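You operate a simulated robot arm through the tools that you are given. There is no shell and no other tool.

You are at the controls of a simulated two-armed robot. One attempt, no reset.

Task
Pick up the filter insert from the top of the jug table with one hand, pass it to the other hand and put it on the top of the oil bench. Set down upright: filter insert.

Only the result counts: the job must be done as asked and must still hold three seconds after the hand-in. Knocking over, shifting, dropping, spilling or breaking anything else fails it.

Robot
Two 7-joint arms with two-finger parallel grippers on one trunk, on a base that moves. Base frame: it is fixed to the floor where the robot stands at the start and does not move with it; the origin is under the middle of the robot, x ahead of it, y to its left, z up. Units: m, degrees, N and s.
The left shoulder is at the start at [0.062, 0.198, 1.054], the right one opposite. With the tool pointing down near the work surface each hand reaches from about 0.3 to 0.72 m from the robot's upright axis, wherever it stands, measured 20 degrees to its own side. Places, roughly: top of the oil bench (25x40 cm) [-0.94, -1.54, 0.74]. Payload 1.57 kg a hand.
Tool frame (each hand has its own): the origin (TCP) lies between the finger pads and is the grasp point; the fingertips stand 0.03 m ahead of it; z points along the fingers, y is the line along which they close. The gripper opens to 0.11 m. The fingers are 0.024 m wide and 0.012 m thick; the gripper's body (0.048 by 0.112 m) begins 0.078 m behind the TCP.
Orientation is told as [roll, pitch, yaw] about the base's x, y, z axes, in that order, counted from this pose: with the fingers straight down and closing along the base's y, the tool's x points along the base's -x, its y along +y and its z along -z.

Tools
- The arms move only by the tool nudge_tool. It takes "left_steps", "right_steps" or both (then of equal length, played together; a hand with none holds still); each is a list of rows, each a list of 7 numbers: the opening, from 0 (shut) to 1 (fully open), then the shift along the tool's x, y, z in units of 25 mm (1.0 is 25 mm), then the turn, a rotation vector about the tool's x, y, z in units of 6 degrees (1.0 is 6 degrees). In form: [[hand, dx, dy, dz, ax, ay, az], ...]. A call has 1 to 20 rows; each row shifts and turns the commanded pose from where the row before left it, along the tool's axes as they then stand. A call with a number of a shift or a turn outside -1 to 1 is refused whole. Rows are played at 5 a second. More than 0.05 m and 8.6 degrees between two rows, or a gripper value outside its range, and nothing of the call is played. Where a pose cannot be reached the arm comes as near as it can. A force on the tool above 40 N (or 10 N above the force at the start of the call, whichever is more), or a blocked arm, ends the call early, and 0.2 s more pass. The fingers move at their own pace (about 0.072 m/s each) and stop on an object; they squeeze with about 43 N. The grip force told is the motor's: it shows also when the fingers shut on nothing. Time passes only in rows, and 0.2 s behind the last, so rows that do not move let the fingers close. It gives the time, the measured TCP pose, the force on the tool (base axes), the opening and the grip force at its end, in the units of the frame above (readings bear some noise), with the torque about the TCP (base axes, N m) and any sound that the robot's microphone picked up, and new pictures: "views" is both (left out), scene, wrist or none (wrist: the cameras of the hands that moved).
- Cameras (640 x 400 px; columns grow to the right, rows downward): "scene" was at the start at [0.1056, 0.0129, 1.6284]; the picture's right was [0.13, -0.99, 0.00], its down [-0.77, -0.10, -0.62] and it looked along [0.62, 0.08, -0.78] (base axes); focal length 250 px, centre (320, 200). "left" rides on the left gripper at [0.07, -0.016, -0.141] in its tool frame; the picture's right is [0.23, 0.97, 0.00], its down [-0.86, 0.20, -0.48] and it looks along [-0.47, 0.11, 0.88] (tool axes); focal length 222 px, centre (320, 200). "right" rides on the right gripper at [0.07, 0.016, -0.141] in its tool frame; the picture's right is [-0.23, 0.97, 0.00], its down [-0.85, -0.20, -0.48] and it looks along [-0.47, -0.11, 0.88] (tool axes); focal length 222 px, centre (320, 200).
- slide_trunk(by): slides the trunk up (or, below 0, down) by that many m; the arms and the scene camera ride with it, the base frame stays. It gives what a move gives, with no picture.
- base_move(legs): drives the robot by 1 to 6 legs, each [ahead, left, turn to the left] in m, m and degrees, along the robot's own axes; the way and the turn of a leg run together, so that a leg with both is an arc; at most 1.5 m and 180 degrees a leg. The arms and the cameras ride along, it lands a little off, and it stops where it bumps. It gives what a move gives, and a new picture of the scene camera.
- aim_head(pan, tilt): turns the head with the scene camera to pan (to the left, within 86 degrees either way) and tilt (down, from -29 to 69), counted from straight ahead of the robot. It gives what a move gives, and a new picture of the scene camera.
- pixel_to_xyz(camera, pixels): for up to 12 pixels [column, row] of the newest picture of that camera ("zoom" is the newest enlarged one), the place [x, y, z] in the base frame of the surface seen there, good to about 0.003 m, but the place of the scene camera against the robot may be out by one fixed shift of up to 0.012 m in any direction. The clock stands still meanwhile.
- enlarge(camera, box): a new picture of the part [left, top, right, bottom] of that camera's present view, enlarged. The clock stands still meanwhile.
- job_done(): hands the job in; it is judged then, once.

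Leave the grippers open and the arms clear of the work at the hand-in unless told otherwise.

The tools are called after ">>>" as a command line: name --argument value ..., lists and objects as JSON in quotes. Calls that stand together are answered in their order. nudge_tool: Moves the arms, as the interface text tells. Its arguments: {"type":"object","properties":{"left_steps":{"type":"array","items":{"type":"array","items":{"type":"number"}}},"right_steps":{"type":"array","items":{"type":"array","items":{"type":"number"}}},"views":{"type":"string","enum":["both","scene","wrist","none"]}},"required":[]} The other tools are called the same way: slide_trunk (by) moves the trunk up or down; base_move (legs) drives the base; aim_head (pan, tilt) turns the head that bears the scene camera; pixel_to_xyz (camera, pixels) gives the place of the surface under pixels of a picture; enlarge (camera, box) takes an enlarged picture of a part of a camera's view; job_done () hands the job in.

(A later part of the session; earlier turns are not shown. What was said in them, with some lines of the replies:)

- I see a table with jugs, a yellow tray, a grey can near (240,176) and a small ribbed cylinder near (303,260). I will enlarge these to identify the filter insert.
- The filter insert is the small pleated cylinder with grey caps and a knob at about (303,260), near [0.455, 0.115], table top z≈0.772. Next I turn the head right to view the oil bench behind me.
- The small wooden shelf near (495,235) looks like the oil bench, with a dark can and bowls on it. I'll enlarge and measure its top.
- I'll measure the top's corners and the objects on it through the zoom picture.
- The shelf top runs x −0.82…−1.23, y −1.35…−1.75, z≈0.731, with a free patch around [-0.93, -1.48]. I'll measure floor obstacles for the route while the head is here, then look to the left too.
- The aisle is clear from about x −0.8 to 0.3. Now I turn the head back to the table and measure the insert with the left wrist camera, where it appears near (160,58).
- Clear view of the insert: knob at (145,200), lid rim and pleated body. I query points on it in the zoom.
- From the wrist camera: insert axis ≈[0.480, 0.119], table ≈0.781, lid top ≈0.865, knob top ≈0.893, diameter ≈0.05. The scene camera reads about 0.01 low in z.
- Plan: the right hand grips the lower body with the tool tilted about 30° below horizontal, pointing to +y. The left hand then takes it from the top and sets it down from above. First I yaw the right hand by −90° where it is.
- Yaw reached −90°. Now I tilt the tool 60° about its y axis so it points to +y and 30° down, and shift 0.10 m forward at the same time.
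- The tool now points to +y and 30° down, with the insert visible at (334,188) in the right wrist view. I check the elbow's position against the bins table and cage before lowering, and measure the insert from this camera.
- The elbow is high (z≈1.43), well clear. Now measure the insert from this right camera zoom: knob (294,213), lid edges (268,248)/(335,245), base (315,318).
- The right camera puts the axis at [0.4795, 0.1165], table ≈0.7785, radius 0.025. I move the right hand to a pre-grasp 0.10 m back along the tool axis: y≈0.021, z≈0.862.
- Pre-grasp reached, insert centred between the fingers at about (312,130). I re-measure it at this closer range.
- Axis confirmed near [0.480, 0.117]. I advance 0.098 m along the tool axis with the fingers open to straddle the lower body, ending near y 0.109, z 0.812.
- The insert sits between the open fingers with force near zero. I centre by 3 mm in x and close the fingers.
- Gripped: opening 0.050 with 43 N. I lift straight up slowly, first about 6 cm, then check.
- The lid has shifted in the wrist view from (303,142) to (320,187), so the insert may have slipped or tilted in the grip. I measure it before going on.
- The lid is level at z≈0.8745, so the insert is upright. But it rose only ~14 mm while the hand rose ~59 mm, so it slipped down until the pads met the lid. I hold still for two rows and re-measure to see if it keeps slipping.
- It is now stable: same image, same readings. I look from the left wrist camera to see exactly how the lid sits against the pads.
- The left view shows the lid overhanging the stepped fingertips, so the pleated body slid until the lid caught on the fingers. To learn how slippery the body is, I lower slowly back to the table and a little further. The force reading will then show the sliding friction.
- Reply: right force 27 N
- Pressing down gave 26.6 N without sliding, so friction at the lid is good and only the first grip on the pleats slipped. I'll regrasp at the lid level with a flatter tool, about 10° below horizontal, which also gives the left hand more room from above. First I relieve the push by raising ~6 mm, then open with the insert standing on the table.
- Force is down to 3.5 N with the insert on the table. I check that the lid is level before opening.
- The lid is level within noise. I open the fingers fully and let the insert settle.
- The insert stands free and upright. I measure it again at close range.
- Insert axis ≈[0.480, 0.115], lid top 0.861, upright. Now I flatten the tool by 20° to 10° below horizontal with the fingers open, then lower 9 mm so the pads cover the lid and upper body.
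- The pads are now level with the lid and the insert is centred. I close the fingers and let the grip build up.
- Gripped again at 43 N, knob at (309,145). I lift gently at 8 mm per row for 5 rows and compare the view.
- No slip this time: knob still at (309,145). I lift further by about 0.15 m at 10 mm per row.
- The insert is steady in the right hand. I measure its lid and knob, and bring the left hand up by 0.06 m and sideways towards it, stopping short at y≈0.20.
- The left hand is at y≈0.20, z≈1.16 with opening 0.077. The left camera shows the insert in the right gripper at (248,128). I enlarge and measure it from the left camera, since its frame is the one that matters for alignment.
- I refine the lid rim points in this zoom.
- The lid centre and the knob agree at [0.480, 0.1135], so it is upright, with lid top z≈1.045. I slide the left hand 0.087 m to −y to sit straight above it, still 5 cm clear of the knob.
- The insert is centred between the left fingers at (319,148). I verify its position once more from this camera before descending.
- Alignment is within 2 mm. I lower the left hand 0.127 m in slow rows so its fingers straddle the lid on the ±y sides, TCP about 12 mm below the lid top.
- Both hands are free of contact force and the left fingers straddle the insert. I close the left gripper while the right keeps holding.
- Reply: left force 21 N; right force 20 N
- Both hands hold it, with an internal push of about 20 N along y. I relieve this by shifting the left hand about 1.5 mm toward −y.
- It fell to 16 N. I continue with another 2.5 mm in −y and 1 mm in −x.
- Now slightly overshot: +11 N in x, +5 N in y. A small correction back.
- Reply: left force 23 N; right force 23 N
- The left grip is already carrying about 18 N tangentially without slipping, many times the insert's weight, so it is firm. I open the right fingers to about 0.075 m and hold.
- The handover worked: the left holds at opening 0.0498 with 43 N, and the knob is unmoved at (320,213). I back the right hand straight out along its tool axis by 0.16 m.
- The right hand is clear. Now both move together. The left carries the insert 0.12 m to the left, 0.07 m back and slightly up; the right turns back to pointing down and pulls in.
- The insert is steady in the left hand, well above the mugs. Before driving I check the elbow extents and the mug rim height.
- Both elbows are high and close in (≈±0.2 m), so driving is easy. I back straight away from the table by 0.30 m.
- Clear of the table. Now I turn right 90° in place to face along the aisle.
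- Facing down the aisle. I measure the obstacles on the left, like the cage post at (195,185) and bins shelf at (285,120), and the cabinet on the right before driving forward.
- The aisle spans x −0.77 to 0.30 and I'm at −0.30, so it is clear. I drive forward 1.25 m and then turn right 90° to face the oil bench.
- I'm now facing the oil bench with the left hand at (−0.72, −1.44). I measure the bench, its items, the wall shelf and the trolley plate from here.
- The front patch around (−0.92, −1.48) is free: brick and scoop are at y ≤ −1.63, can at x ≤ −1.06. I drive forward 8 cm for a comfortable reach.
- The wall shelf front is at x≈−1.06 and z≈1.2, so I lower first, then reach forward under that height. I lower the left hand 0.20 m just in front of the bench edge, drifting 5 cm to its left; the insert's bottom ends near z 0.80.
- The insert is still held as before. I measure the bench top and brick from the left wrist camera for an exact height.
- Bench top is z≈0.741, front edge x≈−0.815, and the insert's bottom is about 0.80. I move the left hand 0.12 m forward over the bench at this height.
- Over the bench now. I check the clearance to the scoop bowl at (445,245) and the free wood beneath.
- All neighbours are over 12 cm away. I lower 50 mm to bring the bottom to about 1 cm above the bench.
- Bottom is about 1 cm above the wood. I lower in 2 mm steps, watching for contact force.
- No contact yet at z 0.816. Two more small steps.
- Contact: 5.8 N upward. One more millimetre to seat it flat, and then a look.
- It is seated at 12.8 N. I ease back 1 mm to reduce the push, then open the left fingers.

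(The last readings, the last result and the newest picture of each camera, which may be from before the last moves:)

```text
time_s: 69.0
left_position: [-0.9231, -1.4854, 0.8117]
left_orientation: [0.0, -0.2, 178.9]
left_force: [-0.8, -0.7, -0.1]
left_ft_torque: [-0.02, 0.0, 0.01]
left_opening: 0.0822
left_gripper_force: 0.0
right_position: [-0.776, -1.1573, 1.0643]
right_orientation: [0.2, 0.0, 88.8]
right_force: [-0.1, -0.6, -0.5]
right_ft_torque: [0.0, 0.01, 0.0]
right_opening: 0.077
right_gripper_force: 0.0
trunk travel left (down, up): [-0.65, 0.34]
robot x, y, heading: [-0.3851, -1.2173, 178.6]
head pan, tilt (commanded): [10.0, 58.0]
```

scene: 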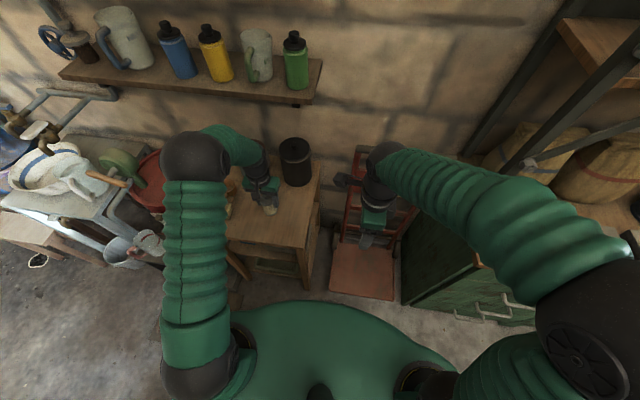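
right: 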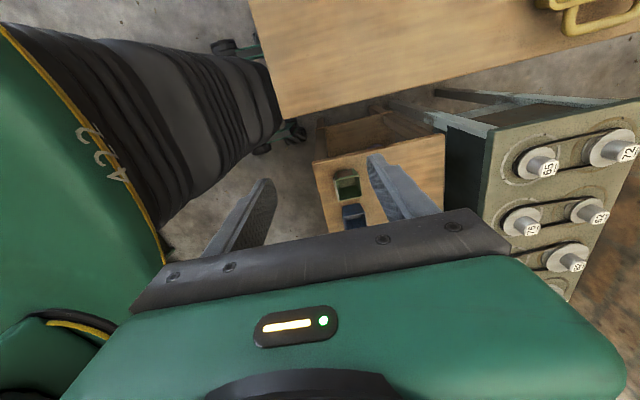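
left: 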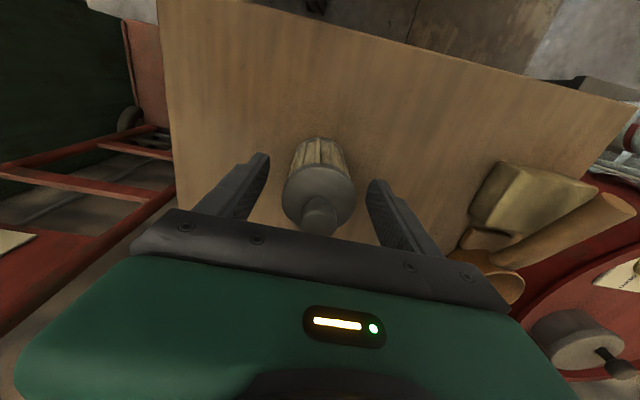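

The insert is free and standing. I raise the left hand straight up 0.13 m.

>>> nudge_tool --left_steps '[[0.75, 0, 0, -0.3, 0, 0, 0], [0.75, 0, 0, -0.5, 0, 0, 0], [0.75, 0, 0, -0.6, 0, 0, 0], [0.75, 0, 0, -0.6, 0, 0, 0], [0.75, 0, 0, -0.6, 0, 0, 0], [0.75, 0, 0, -0.6, 0, 0, 0], [0.75, 0, 0, -0.6, 0, 0, 0], [0.75, 0, 0, -0.6, 0, 0, 0], [0.75, 0, 0, -0.6, 0, 0, 0]]' --views "both"

```text
time_s: 71.0
left_position: [-0.9217, -1.4841, 0.9371]
left_orientation: [0.0, -0.3, 178.8]
left_force: [0.2, -0.1, 0.1]
left_ft_torque: [0.03, -0.01, 0.0]
left_opening: 0.0824
left_gripper_force: 0.2
right_position: [-0.7766, -1.1562, 1.0636]
right_orientation: [0.3, 0.0, 88.8]
right_force: [-0.8, 0.4, -0.9]
right_ft_torque: [0.01, 0.0, 0.0]
right_opening: 0.0769
right_gripper_force: 0.1
trunk travel left (down, up): [-0.65, 0.34]
robot x, y, heading: [-0.3901, -1.2215, 178.9]
head pan, tilt (commanded): [10.0, 58.0]
```

scene: 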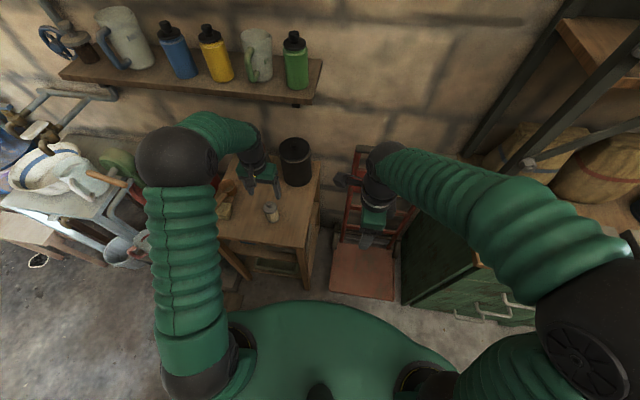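
left: 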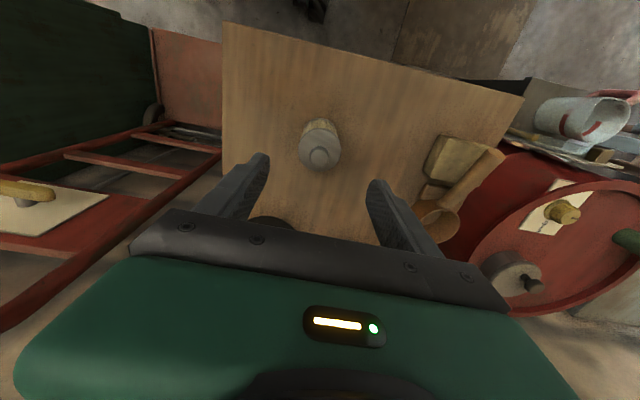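

The insert stands upright on the bench at (320,148). I measure it to confirm, then withdraw the left arm back and up, with both grippers open.

>>> pixel_to_xyz --camera "left" --pixels '[[320, 156], [302, 145], [338, 147], [320, 134], [322, 168], [330, 124], [280, 130], [380, 150]]'

>>> nudge_tool --left_steps '[[1, 0, 0, -0.8, 0, 0, 0], [1, 0.4, 0, -0.8, 0, 0, 0], [1, 0.8, 0, -0.4, 0, 0, 0], [1, 0.8, 0, -0.2, 0, 0, 0], [1, 0.8, 0, 0, 0, 0, 0], [1, 0.8, 0, 0, 0, 0, 0], [1, 0.8, 0, 0, 0, 0, 0], [1, 0.8, 0, 0, 0, 0, 0], [1, 0.8, 0, 0, 0, 0, 0]]' --right_steps '[[1, 0, 0, 0, 0, 0, 0], [1, 0, 0, 0, 0, 0, 0], [1, 0, 0, 0, 0, 0, 0], [1, 0, 0, 0, 0, 0, 0], [1, 0, 0, 0, 0, 0, 0], [1, 0, 0, 0, 0, 0, 0], [1, 0, 0, 0, 0, 0, 0], [1, 0, 0, 0, 0, 0, 0], [1, 0, 0, 0, 0, 0, 0]]' --views "both"

```text
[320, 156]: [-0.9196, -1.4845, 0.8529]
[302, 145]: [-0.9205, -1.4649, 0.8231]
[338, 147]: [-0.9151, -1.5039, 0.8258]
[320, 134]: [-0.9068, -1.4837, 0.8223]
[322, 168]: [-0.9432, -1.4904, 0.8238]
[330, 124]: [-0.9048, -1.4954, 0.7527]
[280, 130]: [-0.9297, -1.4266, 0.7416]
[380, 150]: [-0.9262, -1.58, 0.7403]
```

```text
time_s: 73.0
left_position: [-0.7707, -1.4892, 0.9921]
left_orientation: [-0.1, -0.3, 178.8]
left_force: [0.2, 1.0, -0.6]
left_ft_torque: [-0.01, 0.02, 0.01]
left_opening: 0.11
left_gripper_force: 0.0
right_position: [-0.7765, -1.1557, 1.0633]
right_orientation: [0.2, 0.0, 88.9]
right_force: [0.1, -0.8, 0.2]
right_ft_torque: [0.0, 0.04, 0.0]
right_opening: 0.1101
right_gripper_force: 0.1
trunk travel left (down, up): [-0.65, 0.34]
robot x, y, heading: [-0.3908, -1.2181, 178.6]
head pan, tilt (commanded): [10.0, 58.0]
```

scene: 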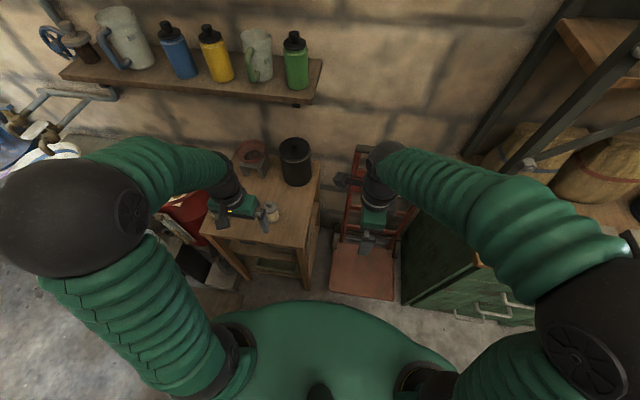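
right: 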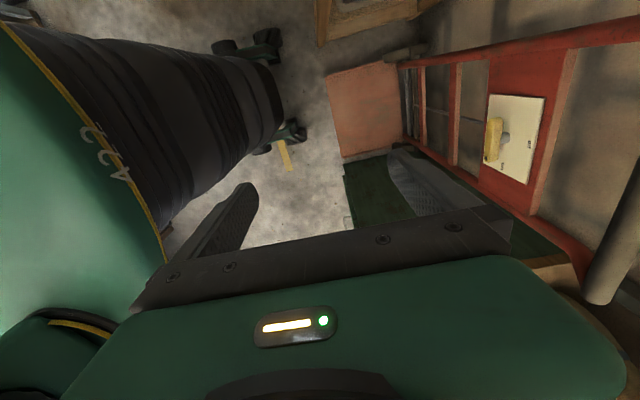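
left: 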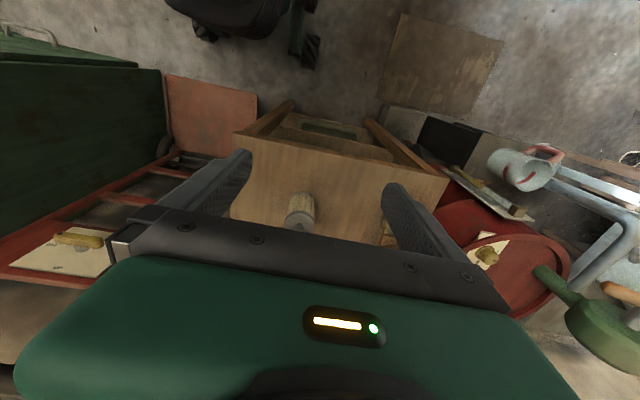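

The lid is level (z≈0.823–0.826) and the knob top is at 0.853, so it stands flat on the 0.741 bench. A final enlarged look to confirm before handing in.

>>> enlarge --camera "scene" --box '[190, 120, 340, 250]'

>>> enlarge --camera "left" --box '[220, 130, 440, 260]'

```text
3.08 times, centred on (265, 185) of scene
```

zoom: 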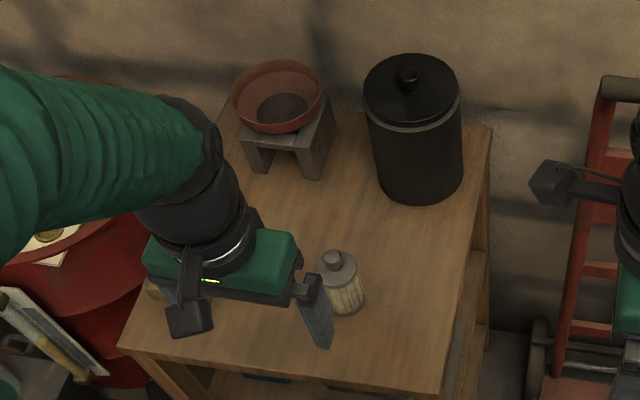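

```text
2.91 times, centred on (330, 195) of left
```

zoom: 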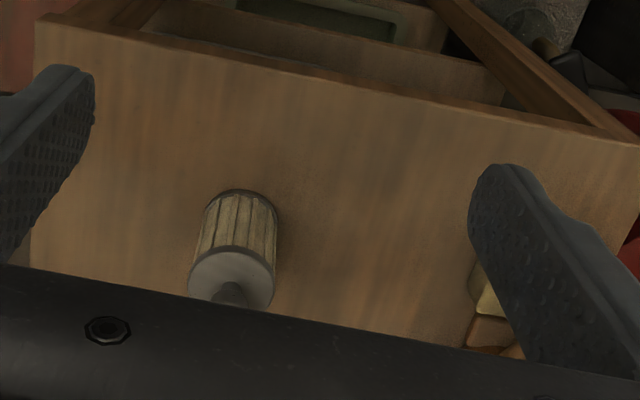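

The filter insert stands upright on the oil bench, nothing else there has moved, both grippers are open and the arms are clear. I hand the job in.

>>> job_done

```text
The job is handed in.
```

The filter insert is standing upright on the oil bench at about [-0.92, -1.49]. The right hand picked it up from the jug table and passed it to the left hand, which set it down. I have handed the job in.

- **First lift:** the right hand's first grip, low on the pleated body, slipped as I lifted. The insert slid about 4.5 cm through the fingers. It stayed upright and never fell. I put it back on the table and gripped it again at the lid, and it held from there on.
- **After set-down:** the lid measured level to within 4 mm and the bottom is flat on the bench top. From what the cameras showed, nothing else on the jug table or the bench was touched. Both grippers are open and the arms are clear.
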